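You operate a simulated robot arm through the tools that you are given. There is no shell and no other tool.

The job below is to be done with a simulated robot arm. You get a single attempt, and the scene is never put back.

TASK
Pull the dark sand out of the blue tray with the magnet and drop it into the beige tub.
Fine: take the tray out of the drying box on to the table before you use the magnet; magnet back in its stand; clear lid shut and latched again. Where these are worked on the way, their far stop is far enough and under half their travel is too little: clear lid.
Where things are to end (x, y in the base frame): blue tray within 60 mm of [350, -200].

The check looks at the end state, three seconds after you hand in, the way a careful person would. Anything else that was tipped, shoved, dropped, spilled or broken makes it a failure. A push-on lid holds only when it is set on centred and level and pressed home; a screw cap is set on level and turned clockwise until tight.

THE ROBOT
A 6-joint arm with a two-finger parallel gripper, fixed in place. Base frame: the origin is on the floor under the middle of its stand, x ahead of it, y to its left, z up. Units: mm, rad, N and s.
With the tool pointing down near the work surface it reaches from about 200 to 660 mm from the base axis. Its first joint turns from -2.897 to 2.897 rad. Payload 1.57 kg.
The TCP is the grasp point between the finger pads, 30 mm short of the fingertips. In the tool frame z runs along the fingers and y along their closing line. Largest opening 110 mm; finger width 24, thickness 12; the body of the gripper, 48 by 112 mm, starts 78 mm behind the TCP.
Orientation is told as [roll, pitch, yaw] about the base's x, y, z axes, in that order, counted from this pose: with the fingers straight down and closing along the base's y, the tool's x points along the base's -x, its y along +y and its z along -z.

THE INTERFACE
- The arm moves only by the tool nudge_tool. Its argument "motion" is a list of rows, each an object (a shift or turn left out is 0, a gripper value left out holds the last) with "xyz": the shift along the base's x, y, z in units of 50 mm (1.0 is 50 mm), a list of three; "angular": the turn, a rotation vector about the base's x, y, z in units of 6 degrees (1.0 is 6 degrees), a list of three. In form: [{"xyz": [tx, ty, tz], "angular": [wx, wy, wz]}, ...]. A call has 1 to 20 rows; each row shifts and turns the commanded pose from where the row before left it. "hand" is the gripper command, from -1 (fully open) to 1 (shut), values between in proportion, set as the call begins (left out, the last holds). A call with a number of a shift or a turn outside -1 to 1 is refused whole. Rows are played at 5 a second. More than 50 mm and 0.15 rad between two rows, or a gripper value outside its range, and nothing of the call is played. A pose out of reach is approached as far as the arm can. The call stops where the force on the tool passes 40 N (or 10 N more than at its start, if that is more) or the arm is blocked; 0.2 s more then pass. Each finger travels about 108 mm/s and halts on what it meets, pressing with about 28 N; the grip force reading is that of the motor and also rises with nothing between the fingers. The clock runs only during rows and for 0.2 s after the last one: add rows that do not move to give the fingers time. It gives the time, the measured TCP pose, the force on the tool (base axes), the opening and the grip force at its end, in the units of the frame above (readings bear some noise), with the torque about the TCP (base axes, N m) and any sound that the robot's microphone picked up, and new pictures: "pictures" is both (left out), scene, wrist or none.
- Cameras (640 x 400 px; columns grow to the right, rows downward): "scene" is fixed at [220.4, -650.4, 1411.9]; the picture's right is [0.66, -0.75, 0.00], its down [-0.50, -0.44, -0.74] and it looks along [0.56, 0.49, -0.67] (base axes); focal length 241 px, centre (320, 200). "wrist" rides on the gripper at [70, 16, -141] in the tool frame; the picture's right is [-0.23, 0.97, 0.00], its down [-0.86, -0.20, -0.48] and it looks along [-0.47, -0.11, 0.88] (tool axes); focal length 222 px, centre (320, 200).
- raise_lower(by): moves the trunk up (or, below 0, down) by that many mm; the arm rides with it, the base frame stays. It gives what a move gives, with no picture.
- measure_at(camera, pixels): for up to 12 pixels [column, row] of the newest picture of that camera ("zoom" is the newest enlarged one), the place [x, y, z] in the base frame of the surface seen there, good to about 2 mm. It takes no simulated time.
- enlarge(camera, box): a new picture of the part [left, top, right, bottom] of that camera's present view, enlarged. It takes no simulated time.
- finish_job(): hands the job in; it is judged then, once.

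Open the gripper and draw the arm clear of the work before you hand the job in, unless the task says otherwise.

The tools are called as name(argument=value, ...) on one line, values as JSON. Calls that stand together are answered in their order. nudge_tool: Moves the arm, as the interface text tells. Its arguments: {"type":"object","properties":{"motion":{"type":"array","items":{"type":"object","properties":{"xyz":{"type":"array","items":{"type":"number"}},"angular":{"type":"array","items":{"type":"number"}}}}},"hand":{"type":"number"},"pictures":{"type":"string","enum":["both","scene","wrist","none"]}},"required":["motion"]} The other tools are called the same way: raise_lower (by) moves the trunk up or down; measure_at (camera, pixels) gives the place of the surface under pixels of a picture; enlarge (camera, box) takes an enlarged picture of a part of a camera's view; finish_job () hands the job in.

At the start:

```text
time: 0.0
ee_pos: [517.5, -165.8, 1223.7]
ee_rot: [0.0, 0.0, 0.001]
force: [-0.2, 0.1, 0.3]
wrist_torque: [0.01, 0.0, 0.0]
grip_width: 110.1
finger_force: 0.0
trunk travel left (down, up): [-225.0, 365.0]
```

scene: 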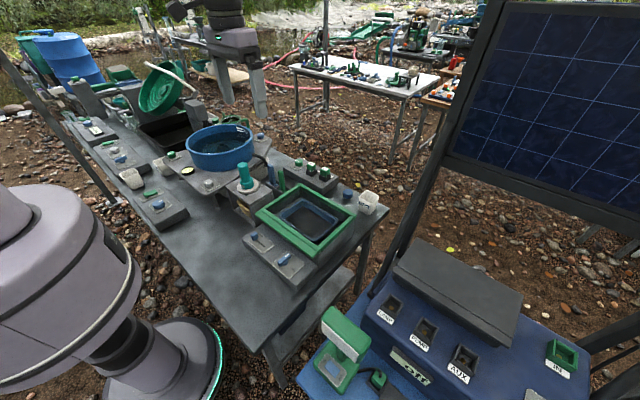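
wrist: 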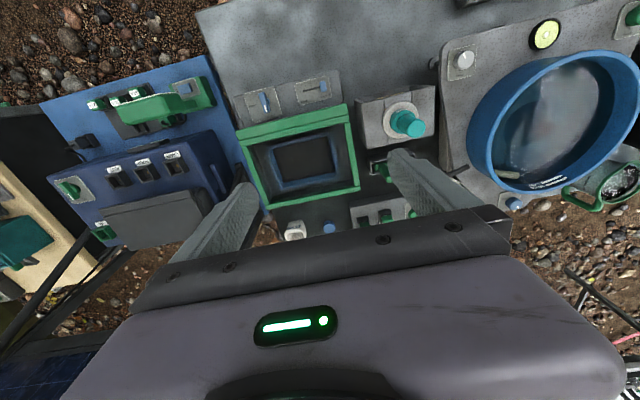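

I start by looking closely at the scene: the green-framed box near (305,215) in the scene picture seems to be the drying box with the blue tray inside, and the teal knob near (245,178) may be the magnet in its stand.

enlarge(camera="scene", box=[220, 150, 400, 300])

enlarge(camera="wrist", box=[220, 60, 460, 250])

enlarge(camera="scene", box=[60, 60, 280, 240])

```text
2.67 times, centred on (310, 225) of scene
```

zoom: 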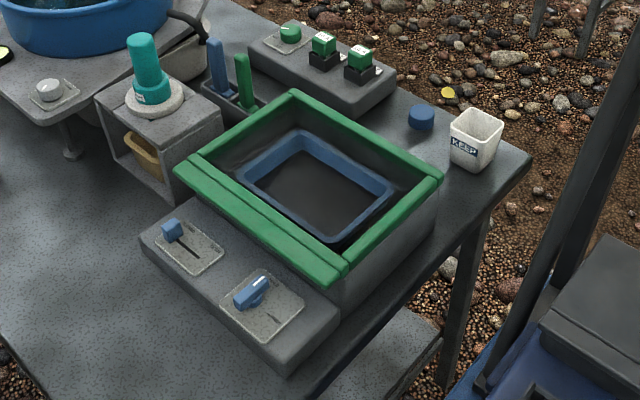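

```text
2.11 times, centred on (340, 155) of wrist
```

zoom: 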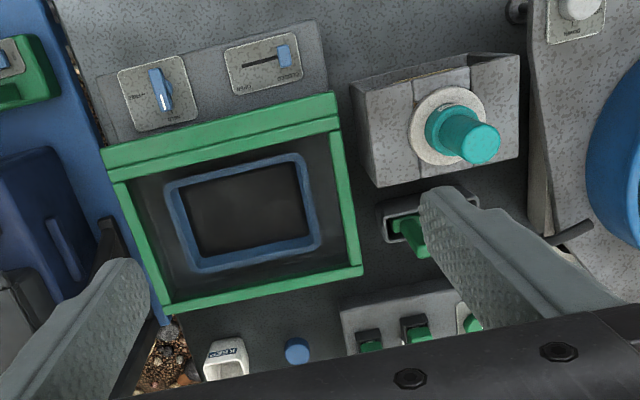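

```text
2.22 times, centred on (170, 150) of scene
```

zoom: 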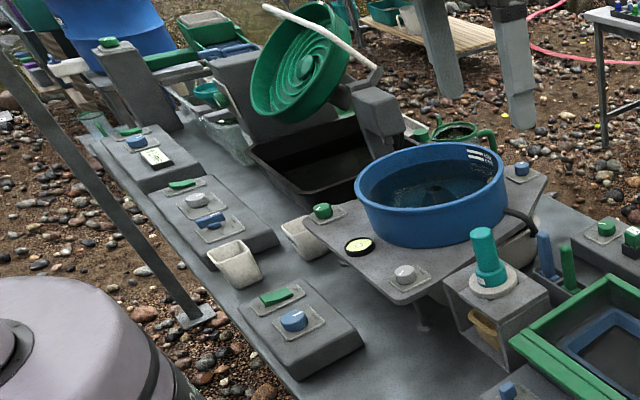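

The lid looks transparent with a green rim, and two controls (a slider and a turning knob) sit in front of it. I measure key points in the scene for geometry and zoom in further.

enlarge(camera="scene", box=[230, 215, 320, 295])

enlarge(camera="wrist", box=[230, 70, 350, 145])

measure_at(camera="scene", pixels=[[303, 186], [354, 208], [316, 255], [258, 212], [310, 222], [295, 208], [248, 239], [289, 264], [244, 162], [246, 187], [262, 209], [330, 225]])

```text
5.00 times, centred on (275, 255) of scene
```

zoom: 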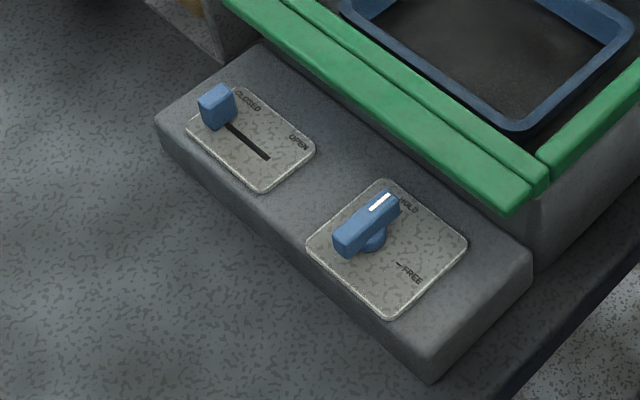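

```text
5.33 times, centred on (290, 108) of wrist
```

zoom: 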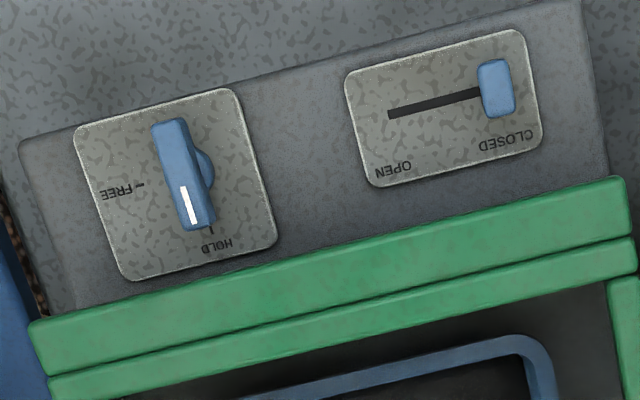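

```text
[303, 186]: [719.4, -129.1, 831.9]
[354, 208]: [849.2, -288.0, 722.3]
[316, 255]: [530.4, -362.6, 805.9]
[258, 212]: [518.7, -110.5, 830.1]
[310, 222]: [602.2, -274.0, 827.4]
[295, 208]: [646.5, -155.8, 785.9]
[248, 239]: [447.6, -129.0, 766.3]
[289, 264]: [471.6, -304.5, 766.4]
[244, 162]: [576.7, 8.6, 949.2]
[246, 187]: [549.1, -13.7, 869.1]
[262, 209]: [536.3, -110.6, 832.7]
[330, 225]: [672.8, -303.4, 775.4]
```

I now see a HOLD/FREE turning latch and a CLOSED/OPEN slider. Next I look for the beige tub, candidate at (242,207) in the magnet stand and the "KEEP" cup at (368,202), and get more measurements.

enlarge(camera="scene", box=[222, 155, 302, 220])

measure_at(camera="zoom", pixels=[[170, 60], [180, 130], [205, 145], [190, 240], [165, 330], [165, 380], [120, 230], [320, 230], [370, 100], [430, 160], [260, 270], [250, 320]])

enlarge(camera="scene", box=[320, 170, 400, 230])

measure_at(camera="scene", pixels=[[240, 280], [220, 270], [210, 250], [250, 300], [200, 240], [232, 250], [270, 310], [280, 290], [180, 220], [370, 190], [347, 194], [330, 240]])

```text
6.15 times, centred on (262, 188) of scene
```

zoom: 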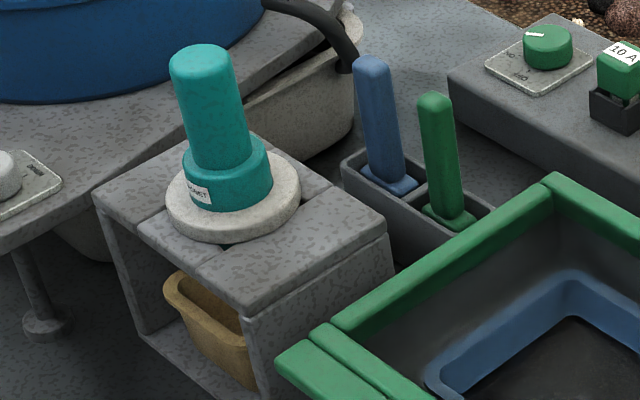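

```text
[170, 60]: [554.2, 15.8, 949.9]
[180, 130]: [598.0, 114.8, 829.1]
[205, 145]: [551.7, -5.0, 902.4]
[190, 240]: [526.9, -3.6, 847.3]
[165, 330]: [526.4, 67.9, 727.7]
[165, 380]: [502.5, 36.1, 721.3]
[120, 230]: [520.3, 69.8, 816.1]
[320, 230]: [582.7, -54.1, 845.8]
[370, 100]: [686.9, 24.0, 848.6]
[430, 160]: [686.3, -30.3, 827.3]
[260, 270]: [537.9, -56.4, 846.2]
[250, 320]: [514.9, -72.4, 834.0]
```

```text
6.67 times, centred on (360, 200) of scene
```

zoom: 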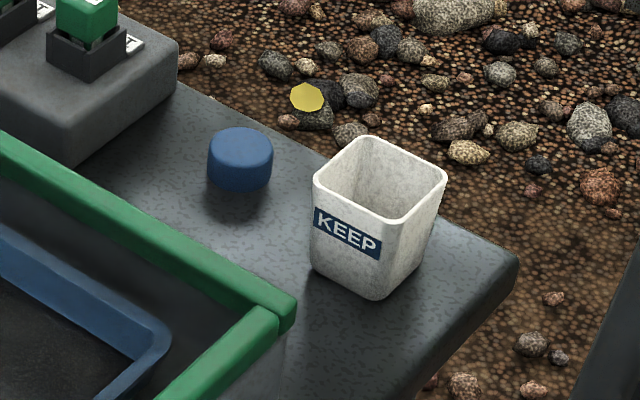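

```text
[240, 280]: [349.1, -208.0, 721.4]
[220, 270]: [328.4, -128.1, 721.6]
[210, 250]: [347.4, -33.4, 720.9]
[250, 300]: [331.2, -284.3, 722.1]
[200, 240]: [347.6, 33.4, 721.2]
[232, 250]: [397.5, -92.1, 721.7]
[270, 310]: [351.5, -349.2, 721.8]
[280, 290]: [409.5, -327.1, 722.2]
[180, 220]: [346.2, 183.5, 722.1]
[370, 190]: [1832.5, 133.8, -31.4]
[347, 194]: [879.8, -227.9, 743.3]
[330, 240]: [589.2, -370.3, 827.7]
```

The tan tub sits inside the magnet stand's cavity, open toward −x. I look at the tray, lid and magnet through the wrist camera with measurements.

enlarge(camera="wrist", box=[230, 95, 370, 215])

measure_at(camera="zoom", pixels=[[80, 170], [475, 60], [90, 220], [500, 290], [190, 205], [420, 140], [440, 270], [220, 330], [310, 240], [140, 270], [330, 160], [470, 180]])

measure_at(camera="wrist", pixels=[[262, 100], [267, 108], [317, 91], [328, 86], [243, 131], [346, 105], [268, 210], [361, 190], [275, 145], [331, 132], [283, 188], [306, 160]])

```text
3.33 times, centred on (300, 155) of wrist
```

zoom: 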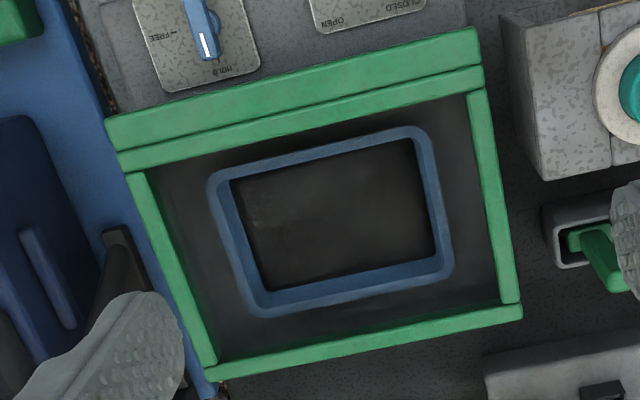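

```text
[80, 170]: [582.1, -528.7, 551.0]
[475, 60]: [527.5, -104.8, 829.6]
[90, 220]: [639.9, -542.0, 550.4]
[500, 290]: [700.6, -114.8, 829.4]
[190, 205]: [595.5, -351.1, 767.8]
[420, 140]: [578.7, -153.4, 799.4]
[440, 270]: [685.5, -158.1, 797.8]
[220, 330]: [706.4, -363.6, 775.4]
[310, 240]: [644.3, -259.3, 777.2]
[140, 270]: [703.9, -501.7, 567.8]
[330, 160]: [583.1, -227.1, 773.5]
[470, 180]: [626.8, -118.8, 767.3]
```

```text
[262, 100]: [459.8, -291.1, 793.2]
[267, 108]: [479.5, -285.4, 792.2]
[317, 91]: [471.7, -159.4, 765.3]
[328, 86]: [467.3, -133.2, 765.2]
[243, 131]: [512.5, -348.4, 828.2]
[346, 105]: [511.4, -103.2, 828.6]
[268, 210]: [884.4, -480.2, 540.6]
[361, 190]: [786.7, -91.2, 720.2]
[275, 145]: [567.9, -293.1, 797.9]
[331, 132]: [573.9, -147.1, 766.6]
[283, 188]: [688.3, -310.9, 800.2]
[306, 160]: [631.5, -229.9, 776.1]
```

Box rim top is z≈829, tray rim ≈798, tray floor ≈775. I zoom on the two controls to locate their axes precisely.

enlarge(camera="wrist", box=[235, 75, 345, 135])

measure_at(camera="zoom", pixels=[[165, 100], [190, 215], [175, 160], [65, 110], [230, 70], [110, 270], [265, 225], [510, 60], [500, 100], [395, 95], [345, 60], [540, 130]])

```text
5.82 times, centred on (290, 105) of wrist
```

zoom: 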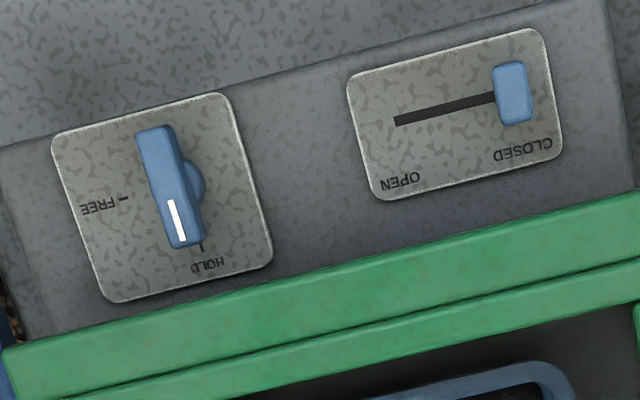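

```text
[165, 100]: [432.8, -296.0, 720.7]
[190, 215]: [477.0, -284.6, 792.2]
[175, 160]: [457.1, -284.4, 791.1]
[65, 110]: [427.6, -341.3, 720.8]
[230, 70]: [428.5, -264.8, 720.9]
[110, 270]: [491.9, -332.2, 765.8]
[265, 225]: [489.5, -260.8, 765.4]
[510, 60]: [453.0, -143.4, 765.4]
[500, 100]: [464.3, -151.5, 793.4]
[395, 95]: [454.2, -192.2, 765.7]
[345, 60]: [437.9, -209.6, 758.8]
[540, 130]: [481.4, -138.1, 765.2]
```

I measure plate corners, knob ends and slider tab in this zoom.

measure_at(camera="zoom", pixels=[[150, 133], [183, 240], [142, 145], [175, 145], [165, 185], [195, 225], [62, 150], [218, 102], [262, 248], [118, 292], [200, 185], [513, 80]])

measure_at(camera="zoom", pixels=[[498, 75], [522, 70], [505, 120], [528, 115], [513, 95], [398, 121], [480, 102], [355, 80], [533, 35], [380, 195], [555, 150], [450, 50]])

```text
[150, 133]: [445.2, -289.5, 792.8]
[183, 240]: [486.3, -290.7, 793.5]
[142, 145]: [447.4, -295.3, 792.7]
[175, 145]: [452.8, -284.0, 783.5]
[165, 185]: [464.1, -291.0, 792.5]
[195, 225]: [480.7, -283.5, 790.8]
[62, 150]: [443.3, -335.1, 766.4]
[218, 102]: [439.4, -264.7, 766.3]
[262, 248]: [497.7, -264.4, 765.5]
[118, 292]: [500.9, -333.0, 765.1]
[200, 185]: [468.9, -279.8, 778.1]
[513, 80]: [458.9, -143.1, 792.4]
```

```text
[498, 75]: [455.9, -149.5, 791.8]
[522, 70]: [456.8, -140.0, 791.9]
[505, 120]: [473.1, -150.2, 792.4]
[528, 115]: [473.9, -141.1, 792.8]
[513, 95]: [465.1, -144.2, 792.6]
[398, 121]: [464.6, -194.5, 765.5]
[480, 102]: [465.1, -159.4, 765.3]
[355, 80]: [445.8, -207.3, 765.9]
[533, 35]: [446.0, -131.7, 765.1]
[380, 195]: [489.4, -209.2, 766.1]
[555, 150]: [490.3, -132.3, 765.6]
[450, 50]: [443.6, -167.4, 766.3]
```

The knob bar spans x 443–488 at y≈−290 with its top at z 793; the slider tab is at (465,−145). I move the hand above the knob with a half-closed opening.

nudge_tool(motion=[{"xyz": [-0.129, -0.31, -0.81]}, {"xyz": [-0.129, -0.31, -0.81]}, {"xyz": [-0.129, -0.31, -0.81]}, {"xyz": [-0.129, -0.31, -0.81]}, {"xyz": [-0.129, -0.31, -0.81]}, {"xyz": [-0.129, -0.31, -0.81]}, {"xyz": [-0.129, -0.31, -0.81]}, {"xyz": [-0.129, -0.31, -0.81]}, {"xyz": [0, 0, 0]}], hand=0.1)

```text
time: 2.0
ee_pos: [465.8, -290.4, 900.5]
ee_rot: [0.001, 0.0, 0.0]
force: [-0.2, -0.1, -0.6]
wrist_torque: [-0.01, -0.01, 0.0]
grip_width: 49.7
finger_force: 0.0
trunk travel left (down, up): [-225.0, 365.0]
```

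scene: 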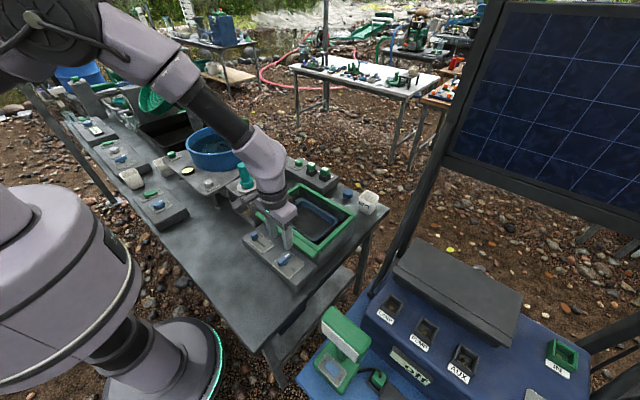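
wrist: 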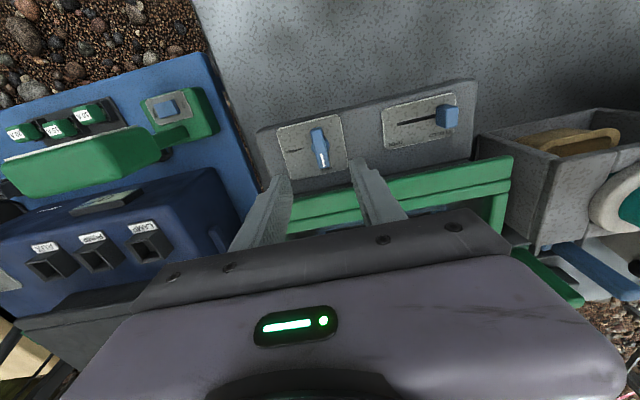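

From this closer view I re-measure the knob at about (319,147) and check the tub at (570,145).

enlarge(camera="wrist", box=[260, 80, 500, 200])

measure_at(camera="wrist", pixels=[[318, 130], [323, 165], [313, 135], [325, 135], [319, 150], [328, 160], [281, 130], [337, 115], [290, 178], [346, 163], [330, 149], [316, 145]])

enlarge(camera="wrist", box=[470, 80, 640, 270])

```text
2.67 times, centred on (380, 140) of wrist
```

zoom: 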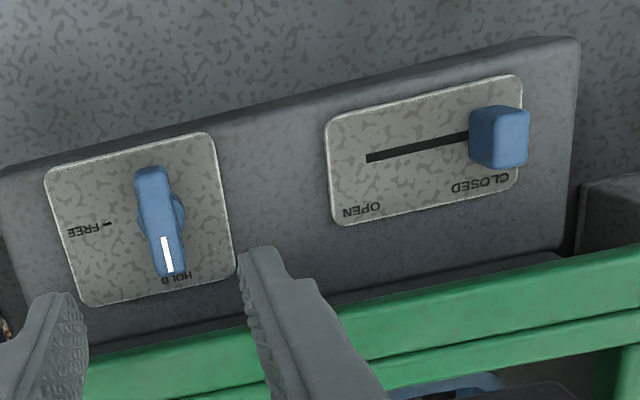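

```text
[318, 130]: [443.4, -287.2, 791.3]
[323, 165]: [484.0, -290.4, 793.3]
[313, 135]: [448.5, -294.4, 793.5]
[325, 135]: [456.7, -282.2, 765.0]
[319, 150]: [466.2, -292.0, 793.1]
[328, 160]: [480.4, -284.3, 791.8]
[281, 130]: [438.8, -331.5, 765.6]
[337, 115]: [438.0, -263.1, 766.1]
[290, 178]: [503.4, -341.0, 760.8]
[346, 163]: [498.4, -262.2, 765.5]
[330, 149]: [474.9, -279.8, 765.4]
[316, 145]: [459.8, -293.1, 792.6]
```

```text
2.11 times, centred on (555, 175) of wrist
```

zoom: 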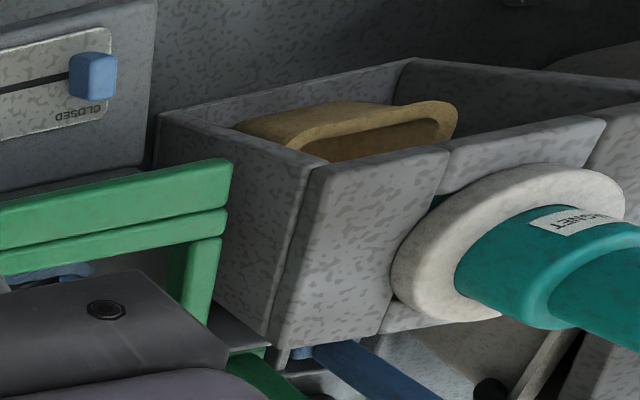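

The knob's hub sits centred under its bar at about (466,−290). I lower the open fingers around it, fingertips to z≈773.

nudge_tool(motion=[{"xyz": [0, 0.01, -0.7]}, {"xyz": [0, 0, -0.7]}, {"xyz": [0, 0, -0.55]}, {"xyz": [0, 0, 0]}], hand=0.1, pictures="wrist")

nudge_tool(motion=[{"xyz": [0, 0, 0]}, {"xyz": [0, 0, 0]}, {"xyz": [0, 0, 0]}], hand=1, pictures="wrist")

```text
time: 3.0
ee_pos: [464.7, -286.3, 802.4]
ee_rot: [0.001, -0.001, -0.001]
force: [-0.6, 0.5, -0.2]
wrist_torque: [0.04, -0.01, 0.01]
grip_width: 49.5
finger_force: 0.1
trunk travel left (down, up): [-225.0, 365.0]
```

wrist: 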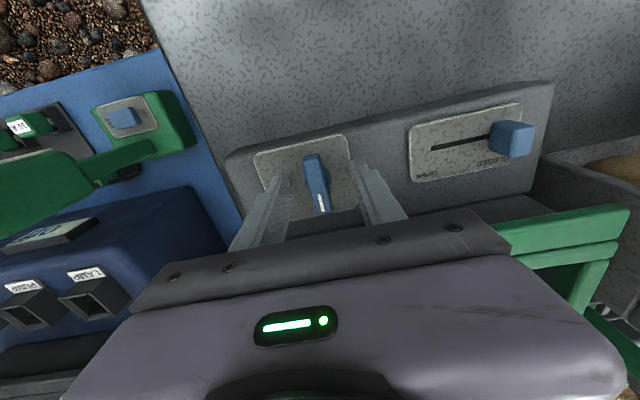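

```text
time: 3.8
ee_pos: [465.1, -290.5, 801.6]
ee_rot: [0.001, -0.002, 0.001]
force: [-4.4, -22.6, -3.8]
wrist_torque: [-0.91, -0.01, -0.06]
grip_width: 21.7
finger_force: 35.1
trunk travel left (down, up): [-225.0, 365.0]
```

wrist: 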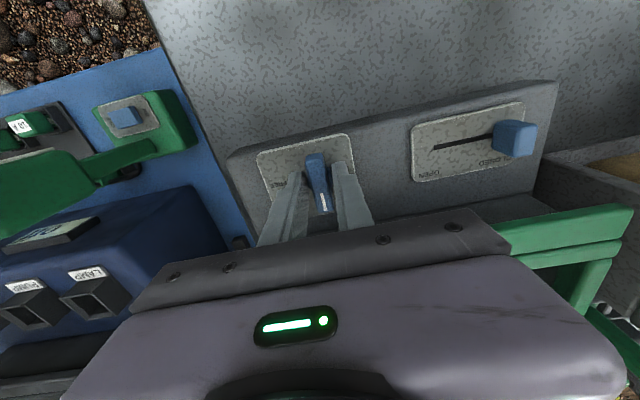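

The grip stopped at 21.7 mm with a −22.6 N sideways force, so the fingers are on the round hub rather than the bar. I open, rise about 10 mm to grip the bar only, and close again.

nudge_tool(motion=[{"xyz": [0, 0, 0]}, {"xyz": [0, 0, 0.2]}, {"xyz": [0, 0, 0]}], hand=0.2, pictures="none")

nudge_tool(motion=[{"xyz": [0, 0, 0]}, {"xyz": [0, 0, 0]}, {"xyz": [0, 0, 0]}], hand=1, pictures="wrist")

```text
time: 4.6
ee_pos: [465.2, -288.2, 811.0]
ee_rot: [-0.001, 0.0, 0.0]
force: [-0.3, -0.6, 0.7]
wrist_torque: [0.0, -0.02, 0.04]
grip_width: 43.9
finger_force: 0.1
trunk travel left (down, up): [-225.0, 365.0]
```

```text
time: 5.4
ee_pos: [465.1, -290.5, 811.6]
ee_rot: [-0.001, -0.001, 0.002]
force: [-4.9, -21.0, 1.9]
wrist_torque: [-0.68, 0.53, -0.01]
grip_width: 13.9
finger_force: 30.5
trunk travel left (down, up): [-225.0, 365.0]
```

wrist: 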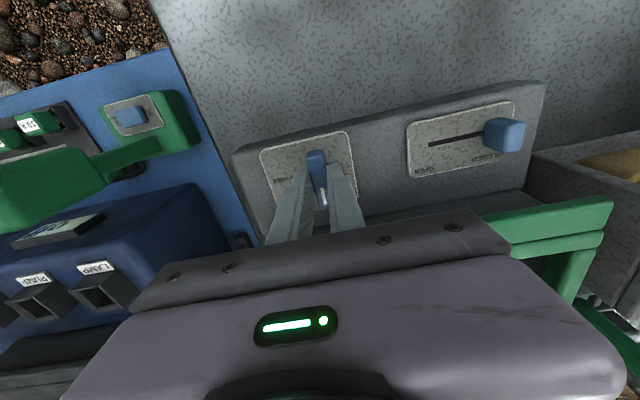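

Now the grip is on the bar (13.9 mm). The tool is being pushed −21 N in y, so I shift about 2.3 mm toward −y to relieve it.

nudge_tool(motion=[{"xyz": [0.0, -0.046, 0]}, {"xyz": [0, 0, 0]}], pictures="none")

```text
time: 6.0
ee_pos: [464.9, -289.0, 811.8]
ee_rot: [0.003, -0.001, 0.001]
force: [3.1, -2.3, -0.1]
wrist_torque: [0.04, -1.0, 0.0]
grip_width: 14.1
finger_force: 30.8
trunk travel left (down, up): [-225.0, 365.0]
```

Force is relieved. I begin turning clockwise (from HOLD toward FREE), first 30°.

nudge_tool(motion=[{"angular": [0, 0, -1]}, {"angular": [0, 0, -1]}, {"angular": [0, 0, -1]}, {"angular": [0, 0, -1]}, {"angular": [0, 0, -1]}, {"xyz": [0, 0, 0]}], pictures="wrist")

```text
time: 7.4
ee_pos: [464.8, -288.5, 811.8]
ee_rot: [-0.002, 0.0, -0.524]
force: [6.8, 16.3, 5.8]
wrist_torque: [0.95, 0.61, 0.04]
grip_width: 13.7
finger_force: 30.1
trunk travel left (down, up): [-225.0, 365.0]
```

wrist: 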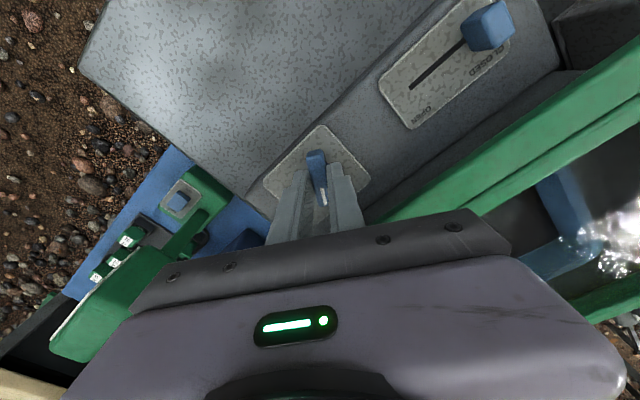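

The knob turned with the hand (30°), with +16 N in y building up, so I ease +1.5 mm in y and turn further 30°.

nudge_tool(motion=[{"xyz": [0.01, 0.03, 0], "angular": [0, 0, 0]}, {"angular": [0, 0, -1]}, {"angular": [0, 0, -1]}, {"angular": [0, 0, -1]}, {"angular": [0, 0, -1]}, {"angular": [0, 0, -1]}, {"xyz": [0, 0, 0]}], pictures="none")

```text
time: 9.0
ee_pos: [465.2, -287.5, 812.1]
ee_rot: [-0.001, -0.001, -1.049]
force: [0.0, -0.9, 1.4]
wrist_torque: [-0.79, -0.45, 0.01]
grip_width: 13.7
finger_force: 29.6
trunk travel left (down, up): [-225.0, 365.0]
```

Forces are near zero at 60°, so I turn the last 30° and look.

nudge_tool(motion=[{"angular": [0, 0, -1]}, {"angular": [0, 0, -1]}, {"angular": [0, 0, -1]}, {"angular": [0, 0, -1]}, {"angular": [0, 0, -1]}, {"xyz": [0, 0, 0]}], pictures="both")

```text
time: 10.4
ee_pos: [466.2, -288.9, 813.1]
ee_rot: [-0.001, -0.003, -1.572]
force: [14.5, 9.6, 13.4]
wrist_torque: [1.06, -0.37, 0.07]
grip_width: 13.9
finger_force: 30.4
trunk travel left (down, up): [-225.0, 365.0]
```

scene: 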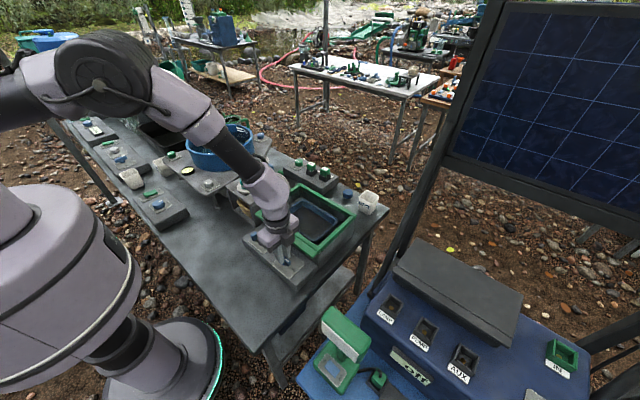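
wrist: 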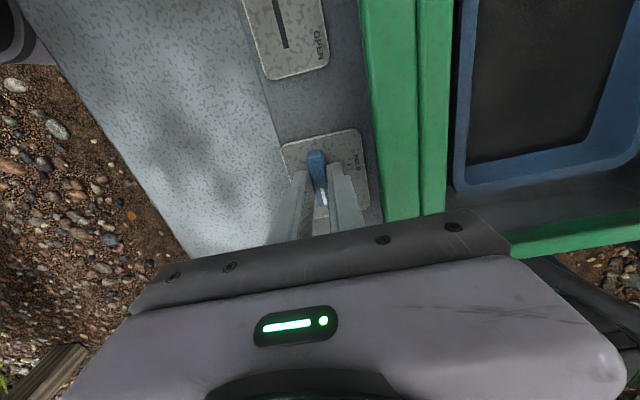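

The knob now points to FREE. I release it, lift clear and turn back to yaw 0.

nudge_tool(motion=[{"xyz": [0, 0, 0]}, {"xyz": [0, 0, 0]}, {"xyz": [0, 0, 0.6]}, {"xyz": [0, 0, 1]}, {"xyz": [0, 0, 0.4]}, {"xyz": [0, 0, 0]}], hand=0.2, pictures="wrist")

nudge_tool(motion=[{"xyz": [0, 0.18, 0], "angular": [0, 0, 1]}, {"xyz": [0, 0.18, 0], "angular": [0, 0, 1]}, {"xyz": [0, 0.18, 0], "angular": [0, 0, 1]}, {"xyz": [0, 0.18, 0], "angular": [0, 0, 1]}, {"xyz": [0, 0.18, 0], "angular": [0, 0, 1]}, {"xyz": [0, 0.18, 0], "angular": [0, 0, 1]}, {"xyz": [0, 0.18, 0], "angular": [0, 0, 1]}, {"xyz": [0, 0.18, 0], "angular": [0, 0, 1]}, {"xyz": [0, 0.18, 0], "angular": [0, 0, 1]}, {"xyz": [0, 0.18, 0], "angular": [0, 0, 1]}, {"xyz": [0, 0.18, 0], "angular": [0, 0, 1]}, {"xyz": [0, 0.18, 0], "angular": [0, 0, 1]}, {"xyz": [0, 0.18, 0], "angular": [0, 0, 1]}, {"xyz": [0, 0.18, 0], "angular": [0, 0, 1]}, {"xyz": [0, 0.18, 0], "angular": [0, 0, 1]}, {"xyz": [0, 0, 0]}], hand=0.3, pictures="both")

```text
time: 11.8
ee_pos: [466.1, -288.1, 913.5]
ee_rot: [0.0, 0.0, -1.57]
force: [0.7, 0.1, -0.2]
wrist_torque: [-0.02, 0.02, 0.01]
grip_width: 44.4
finger_force: 0.0
trunk travel left (down, up): [-225.0, 365.0]
```

wrist: 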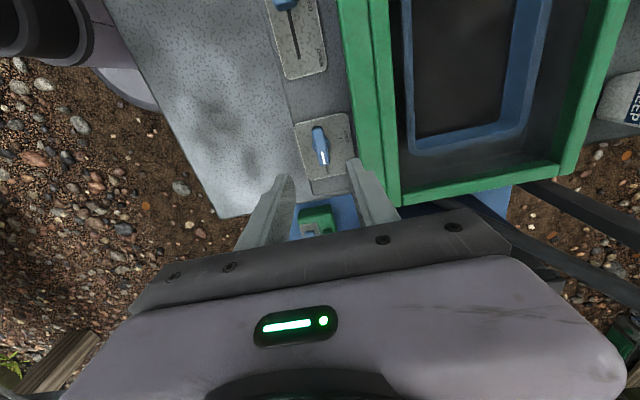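

```text
time: 15.2
ee_pos: [463.3, -153.0, 913.9]
ee_rot: [0.0, 0.0, 0.002]
force: [0.0, -0.8, 0.8]
wrist_torque: [0.01, 0.01, 0.01]
grip_width: 38.6
finger_force: 0.2
trunk travel left (down, up): [-225.0, 365.0]
```

scene: 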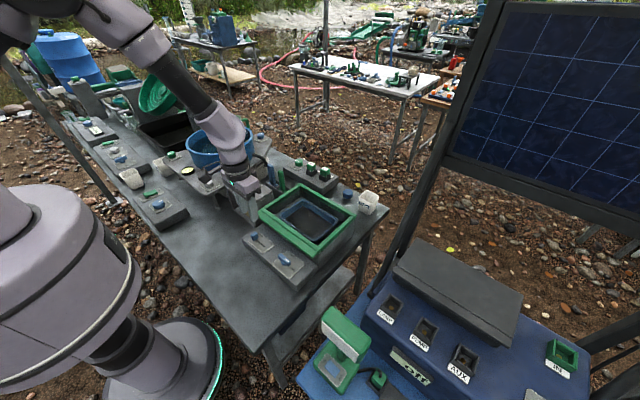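
wrist: 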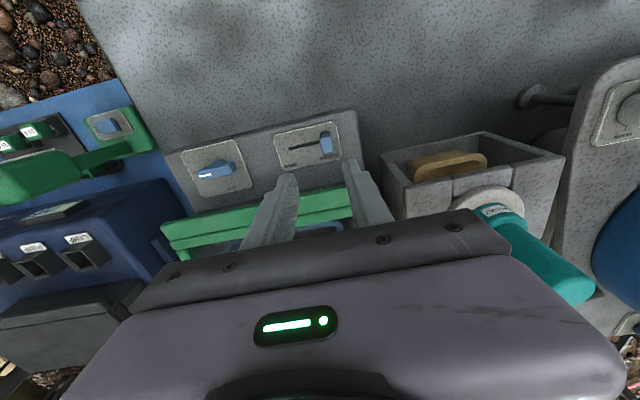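

The knob's mark points at FREE. I re-measure the slider tab near (325,143) before lowering on it.

enlarge(camera="wrist", box=[160, 100, 400, 220])

measure_at(camera="wrist", pixels=[[321, 136], [329, 134], [322, 148], [329, 150], [325, 143], [325, 156], [295, 150], [291, 147], [205, 175], [225, 165], [300, 215], [250, 222]])

```text
2.67 times, centred on (280, 160) of wrist
```

zoom: 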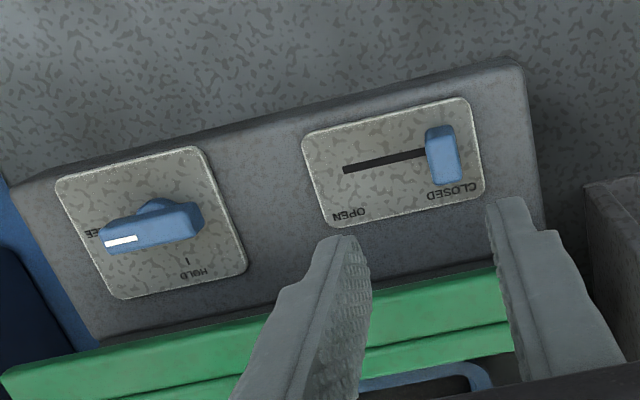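

```text
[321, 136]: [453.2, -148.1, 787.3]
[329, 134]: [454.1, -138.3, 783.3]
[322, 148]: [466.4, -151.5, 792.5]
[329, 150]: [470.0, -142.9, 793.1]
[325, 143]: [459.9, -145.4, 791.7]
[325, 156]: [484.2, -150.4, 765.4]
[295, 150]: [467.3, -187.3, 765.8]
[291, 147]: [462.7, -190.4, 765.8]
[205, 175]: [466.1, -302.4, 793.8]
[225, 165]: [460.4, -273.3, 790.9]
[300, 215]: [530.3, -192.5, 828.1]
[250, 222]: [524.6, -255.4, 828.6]
```

The tab is centred near (464,−145). I lower over it to fingertips z≈774 and close.

nudge_tool(motion=[{"xyz": [0, 0.17, -0.7]}, {"xyz": [0, 0, -0.8]}, {"xyz": [0, 0, -0.7]}, {"xyz": [0, 0, 0]}], hand=0.3, pictures="wrist")

nudge_tool(motion=[{"xyz": [0, 0, 0]}, {"xyz": [0, 0, 0]}, {"xyz": [0, 0, 0]}], hand=1, pictures="wrist")

```text
time: 16.2
ee_pos: [466.6, -145.2, 804.3]
ee_rot: [-0.001, -0.001, -0.001]
force: [1.3, 1.0, 0.2]
wrist_torque: [0.01, -0.01, -0.02]
grip_width: 38.8
finger_force: 0.1
trunk travel left (down, up): [-225.0, 365.0]
```

wrist: 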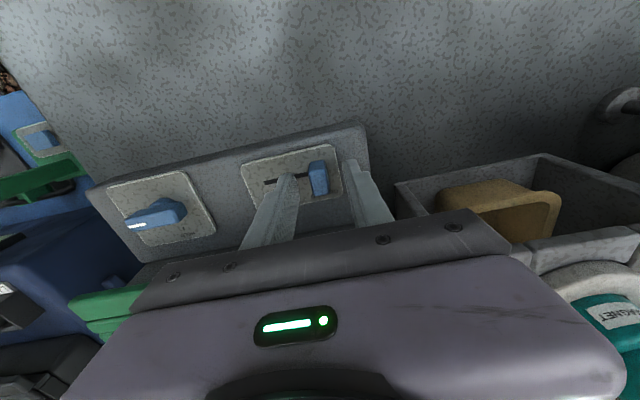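

```text
time: 17.0
ee_pos: [465.5, -144.0, 804.8]
ee_rot: [0.001, 0.0, 0.0]
force: [0.3, -1.2, -4.6]
wrist_torque: [-0.01, -0.11, 0.01]
grip_width: 13.2
finger_force: 30.2
trunk travel left (down, up): [-225.0, 365.0]
```

wrist: 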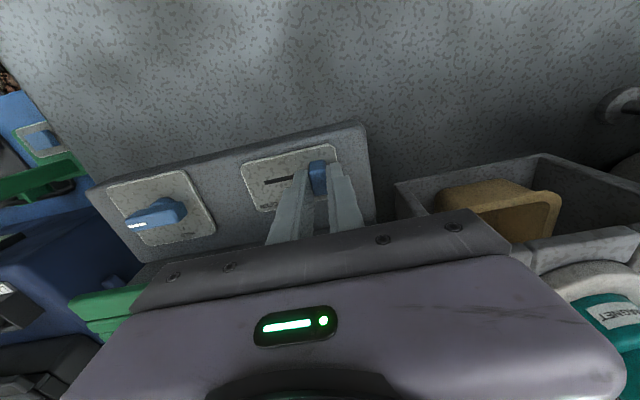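

The tab is held. Before dragging, I zoom on the box edges to understand how the lid moves.

enlarge(camera="scene", box=[245, 175, 365, 270])

measure_at(camera="zoom", pixels=[[100, 170], [200, 240], [330, 320], [380, 380], [230, 80], [420, 120], [560, 200], [500, 260], [350, 300], [280, 200], [60, 220], [430, 330]])

```text
4.21 times, centred on (305, 222) of scene
```

zoom: 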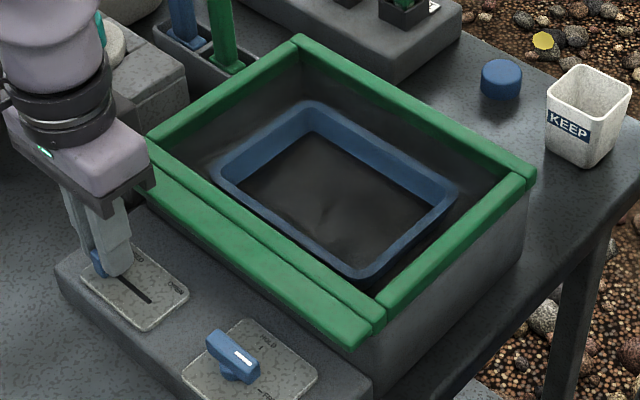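

```text
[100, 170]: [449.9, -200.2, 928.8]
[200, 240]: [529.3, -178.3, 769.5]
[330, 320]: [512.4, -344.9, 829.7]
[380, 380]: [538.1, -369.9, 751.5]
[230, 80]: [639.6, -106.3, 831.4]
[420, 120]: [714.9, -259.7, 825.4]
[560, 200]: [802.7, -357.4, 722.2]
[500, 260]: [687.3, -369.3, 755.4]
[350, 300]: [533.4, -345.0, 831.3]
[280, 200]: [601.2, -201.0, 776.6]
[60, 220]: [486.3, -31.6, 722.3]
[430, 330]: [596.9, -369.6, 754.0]
```

A green lip overhangs the box front, probably the lid's handle. I drag the slider 15 mm toward OPEN to see what it drives.

nudge_tool(motion=[{"xyz": [0, -0.1, 0]}, {"xyz": [0, -0.1, 0]}, {"xyz": [0, -0.1, 0]}, {"xyz": [0, 0, 0]}, {"xyz": [0, 0, 0]}], pictures="both")

enlarge(camera="scene", box=[245, 175, 365, 270])

```text
time: 18.2
ee_pos: [466.1, -160.3, 805.8]
ee_rot: [0.0, -0.002, 0.0]
force: [7.5, 0.2, 15.7]
wrist_torque: [0.0, -0.32, 0.01]
grip_width: 13.3
finger_force: 29.9
trunk travel left (down, up): [-225.0, 365.0]
```

scene: 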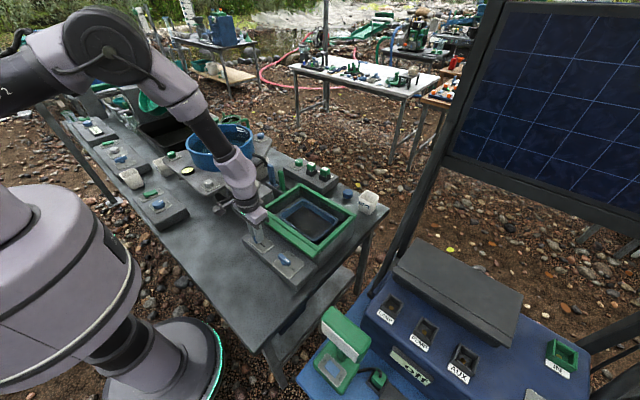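
wrist: 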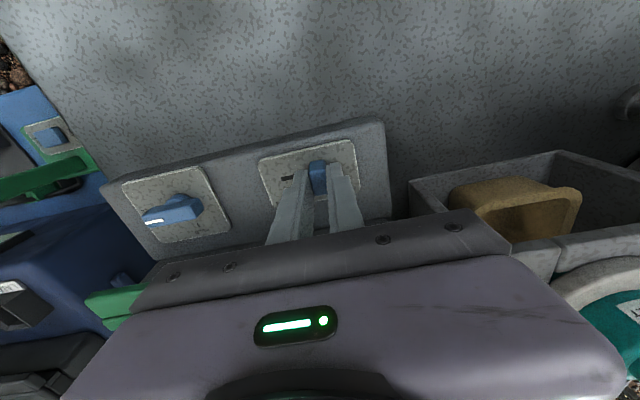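

```text
4.21 times, centred on (305, 222) of scene
```

zoom: 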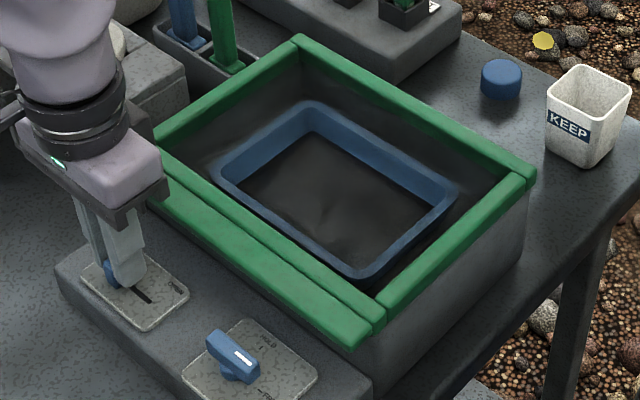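

The slider follows (now y≈−160) with no visible lid change yet. I continue the drag toward the OPEN end stop and watch.

nudge_tool(motion=[{"xyz": [0, -0.12, -0.02]}, {"xyz": [0, -0.12, 0]}, {"xyz": [0, -0.12, 0]}, {"xyz": [0, -0.12, 0]}, {"xyz": [0, 0, 0]}, {"xyz": [0, 0, 0]}], pictures="both")

enlarge(camera="scene", box=[245, 175, 365, 270])

```text
time: 19.6
ee_pos: [465.1, -184.5, 802.6]
ee_rot: [-0.001, -0.001, 0.001]
force: [10.1, -0.5, 28.0]
wrist_torque: [0.04, -0.25, -0.02]
grip_width: 13.0
finger_force: 30.2
trunk travel left (down, up): [-225.0, 365.0]
```

scene: 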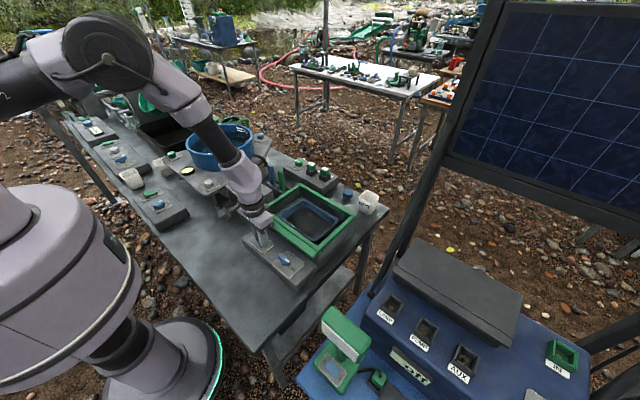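
wrist: 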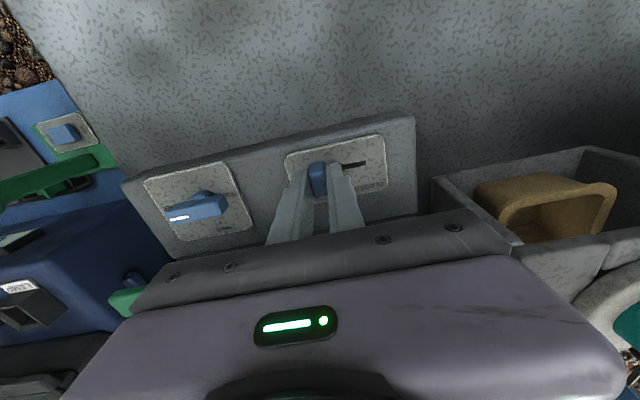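

```text
4.21 times, centred on (305, 222) of scene
```

zoom: 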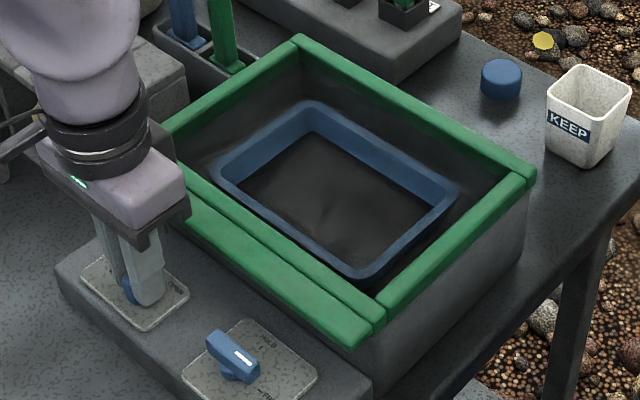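

Still no lid movement; +28 N in z is building, so I raise by 2 mm and finish the last stretch to the stop.

nudge_tool(motion=[{"xyz": [0, 0, 0.05]}, {"xyz": [0, -0.08, 0]}, {"xyz": [0, -0.08, 0]}, {"xyz": [0, -0.06, 0]}, {"xyz": [0, 0, 0]}], pictures="both")

```text
time: 20.8
ee_pos: [463.9, -195.3, 802.1]
ee_rot: [0.001, 0.005, 0.002]
force: [3.2, 1.7, -29.9]
wrist_torque: [-0.01, -0.01, 0.03]
grip_width: 13.3
finger_force: 30.0
trunk travel left (down, up): [-225.0, 365.0]
```

scene: 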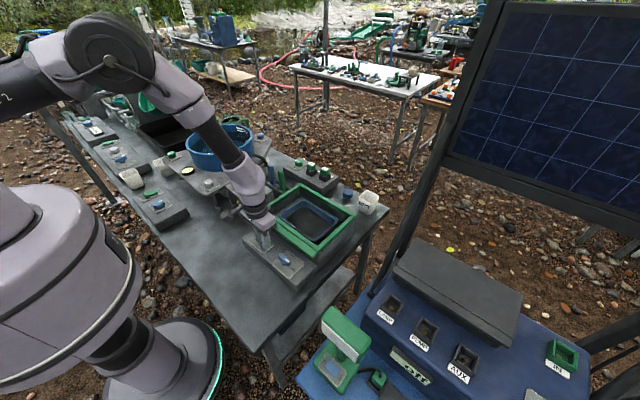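
wrist: 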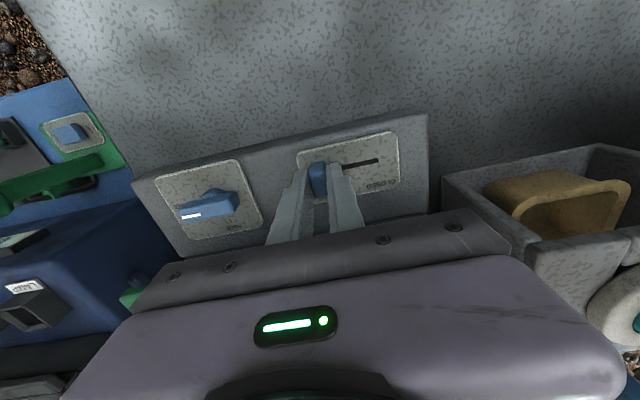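

The slider is at its OPEN end (y≈−195). I release it, rise, and look at the box for any lid change.

nudge_tool(motion=[{"xyz": [0, 0, -0.03]}, {"xyz": [0, 0, 0]}, {"xyz": [0, 0, 0]}, {"xyz": [0, 0, 0.6]}, {"xyz": [-0.2, 0, 0.9]}, {"xyz": [-0.6, 0, 0.7]}, {"xyz": [-0.6, 0, 0.7]}, {"xyz": [0, 0, 0]}], hand=0.3, pictures="both")

enlarge(camera="scene", box=[235, 165, 375, 275])

enlarge(camera="wrist", box=[160, 90, 480, 290])

```text
time: 22.6
ee_pos: [392.8, -195.7, 947.6]
ee_rot: [-0.001, -0.001, -0.001]
force: [0.4, -0.3, 0.0]
wrist_torque: [-0.04, -0.03, -0.01]
grip_width: 38.6
finger_force: 0.1
trunk travel left (down, up): [-225.0, 365.0]
```

scene: 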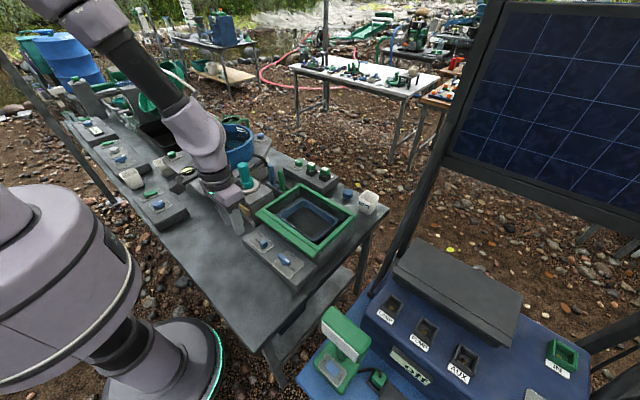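
wrist: 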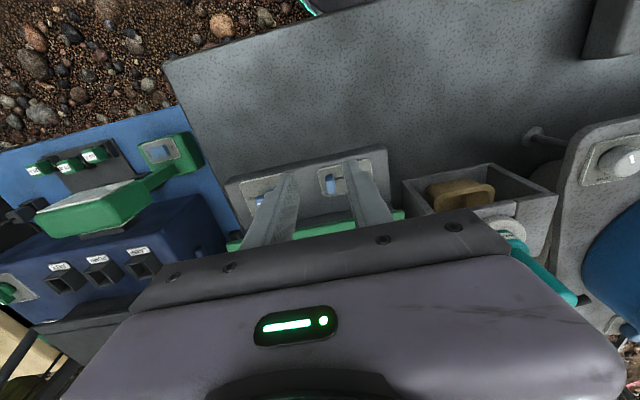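

```text
3.64 times, centred on (305, 220) of scene
```

zoom: 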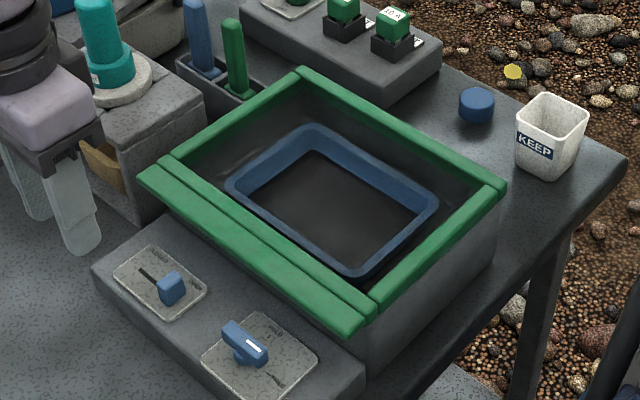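

```text
2.00 times, centred on (320, 190) of wrist
```

zoom: 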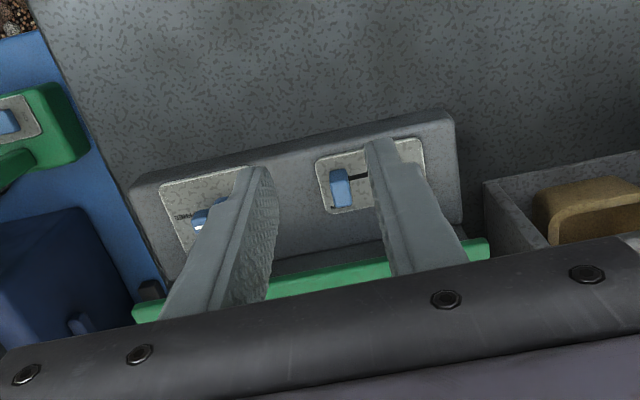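

The lid itself didn't move with the slider. I zoom hard on the lip's two ends and the rear edge to find the hinge.

enlarge(camera="scene", box=[300, 225, 345, 262])

measure_at(camera="zoom", pixels=[[100, 180], [200, 270], [260, 320], [250, 350], [240, 380], [200, 200], [300, 280], [330, 260], [400, 200], [320, 320], [400, 280], [330, 380]])

enlarge(camera="scene", box=[290, 178, 365, 225])

enlarge(camera="scene", box=[245, 185, 305, 235])

```text
10.81 times, centred on (322, 244) of scene
```

zoom: 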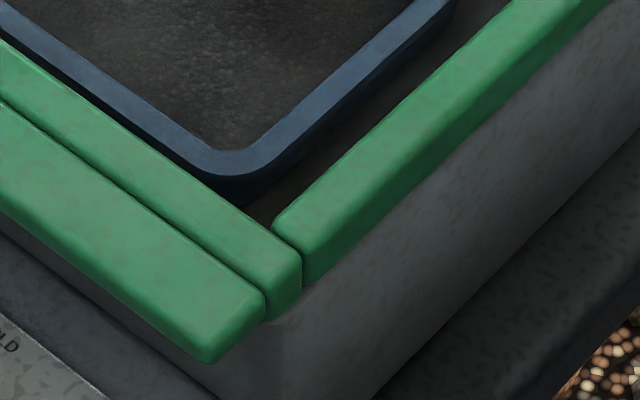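

```text
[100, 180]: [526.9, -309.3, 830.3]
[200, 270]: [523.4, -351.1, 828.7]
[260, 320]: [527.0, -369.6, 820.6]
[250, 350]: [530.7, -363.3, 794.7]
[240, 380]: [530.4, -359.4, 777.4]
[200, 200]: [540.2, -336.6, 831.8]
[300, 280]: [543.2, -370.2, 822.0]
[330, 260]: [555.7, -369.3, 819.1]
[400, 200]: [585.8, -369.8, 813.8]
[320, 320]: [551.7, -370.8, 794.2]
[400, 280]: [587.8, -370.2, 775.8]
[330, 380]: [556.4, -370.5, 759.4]
```

```text
8.51 times, centred on (328, 202) of scene
```

zoom: 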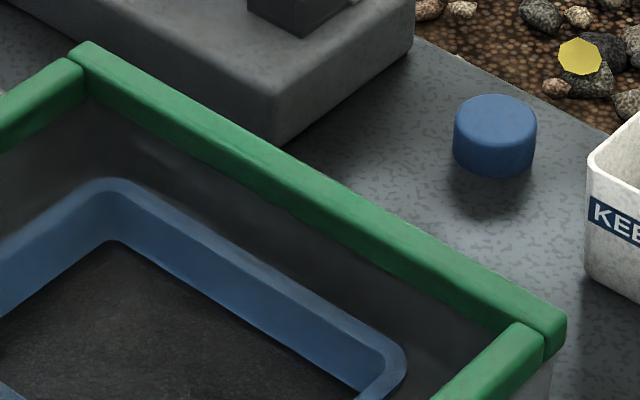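

```text
8.00 times, centred on (275, 210) of scene
```

zoom: 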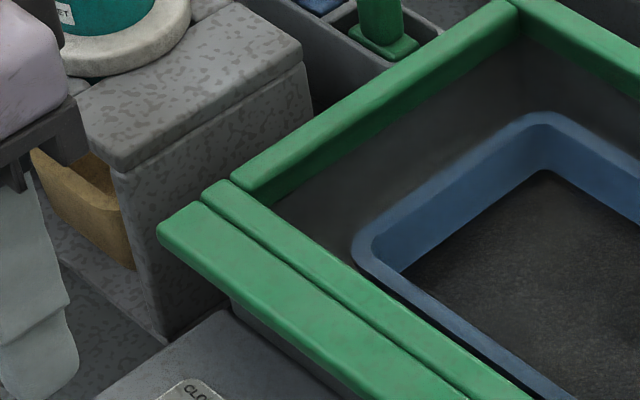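

The lip (x≈508–527, y −105…−365, z≈829) overhangs a grey wall and looks like the handle of a rear-hinged green-framed clear lid. I'll turn the tool to point forward with the fingers closing vertically, to pinch the lip; first yaw −90°.

nudge_tool(motion=[{"xyz": [0.063, -0.059, 0], "angular": [0, 0, -1]}, {"xyz": [0.063, -0.059, 0], "angular": [0, 0, -1]}, {"xyz": [0.063, -0.059, 0], "angular": [0, 0, -1]}, {"xyz": [0.063, -0.059, 0], "angular": [0, 0, -1]}, {"xyz": [0.063, -0.059, 0], "angular": [0, 0, -1]}, {"xyz": [0.063, -0.059, 0], "angular": [0, 0, -1]}, {"xyz": [0.063, -0.059, 0], "angular": [0, 0, -1]}, {"xyz": [0.063, -0.059, 0], "angular": [0, 0, -1]}, {"xyz": [0.063, -0.059, 0], "angular": [0, 0, -1]}, {"xyz": [0.063, -0.059, 0], "angular": [0, 0, -1]}, {"xyz": [0.063, -0.059, 0], "angular": [0, 0, -1]}, {"xyz": [0.063, -0.059, 0], "angular": [0, 0, -1]}, {"xyz": [0.063, -0.059, 0], "angular": [0, 0, -1]}, {"xyz": [0.063, -0.059, 0], "angular": [0, 0, -1]}, {"xyz": [0.063, -0.059, 0], "angular": [0, 0, -1]}, {"xyz": [0, 0, 0]}], hand=0.18, pictures="none")

nudge_tool(motion=[{"angular": [0, -1, 0]}, {"angular": [0, -1, 0]}, {"angular": [0, -1, 0]}, {"angular": [0, -1, 0]}, {"angular": [0, -1, 0]}, {"angular": [0, -1, 0]}, {"angular": [0, -1, 0]}, {"angular": [0, -1, 0]}, {"xyz": [0, 0, 0]}], pictures="both")

```text
time: 26.0
ee_pos: [442.8, -239.4, 946.9]
ee_rot: [0.001, -0.002, -1.573]
force: [0.1, -0.3, 0.3]
wrist_torque: [0.05, 0.0, 0.02]
grip_width: 45.2
finger_force: 0.1
trunk travel left (down, up): [-225.0, 365.0]
```

```text
time: 28.0
ee_pos: [441.3, -238.4, 946.0]
ee_rot: [0.838, -0.001, -1.57]
force: [0.5, 0.3, 0.7]
wrist_torque: [0.02, -0.01, -0.04]
grip_width: 45.1
finger_force: 0.2
trunk travel left (down, up): [-225.0, 365.0]
```

scene: 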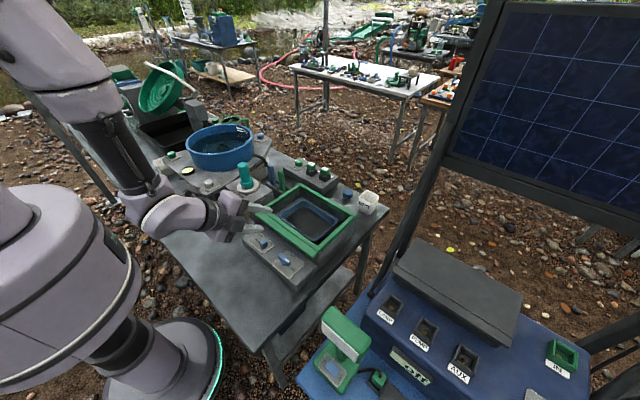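
wrist: 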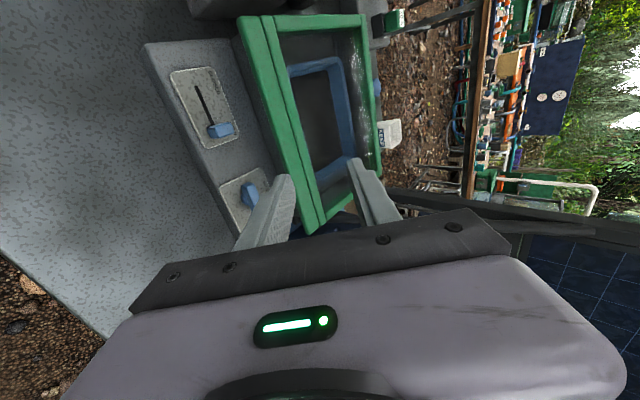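

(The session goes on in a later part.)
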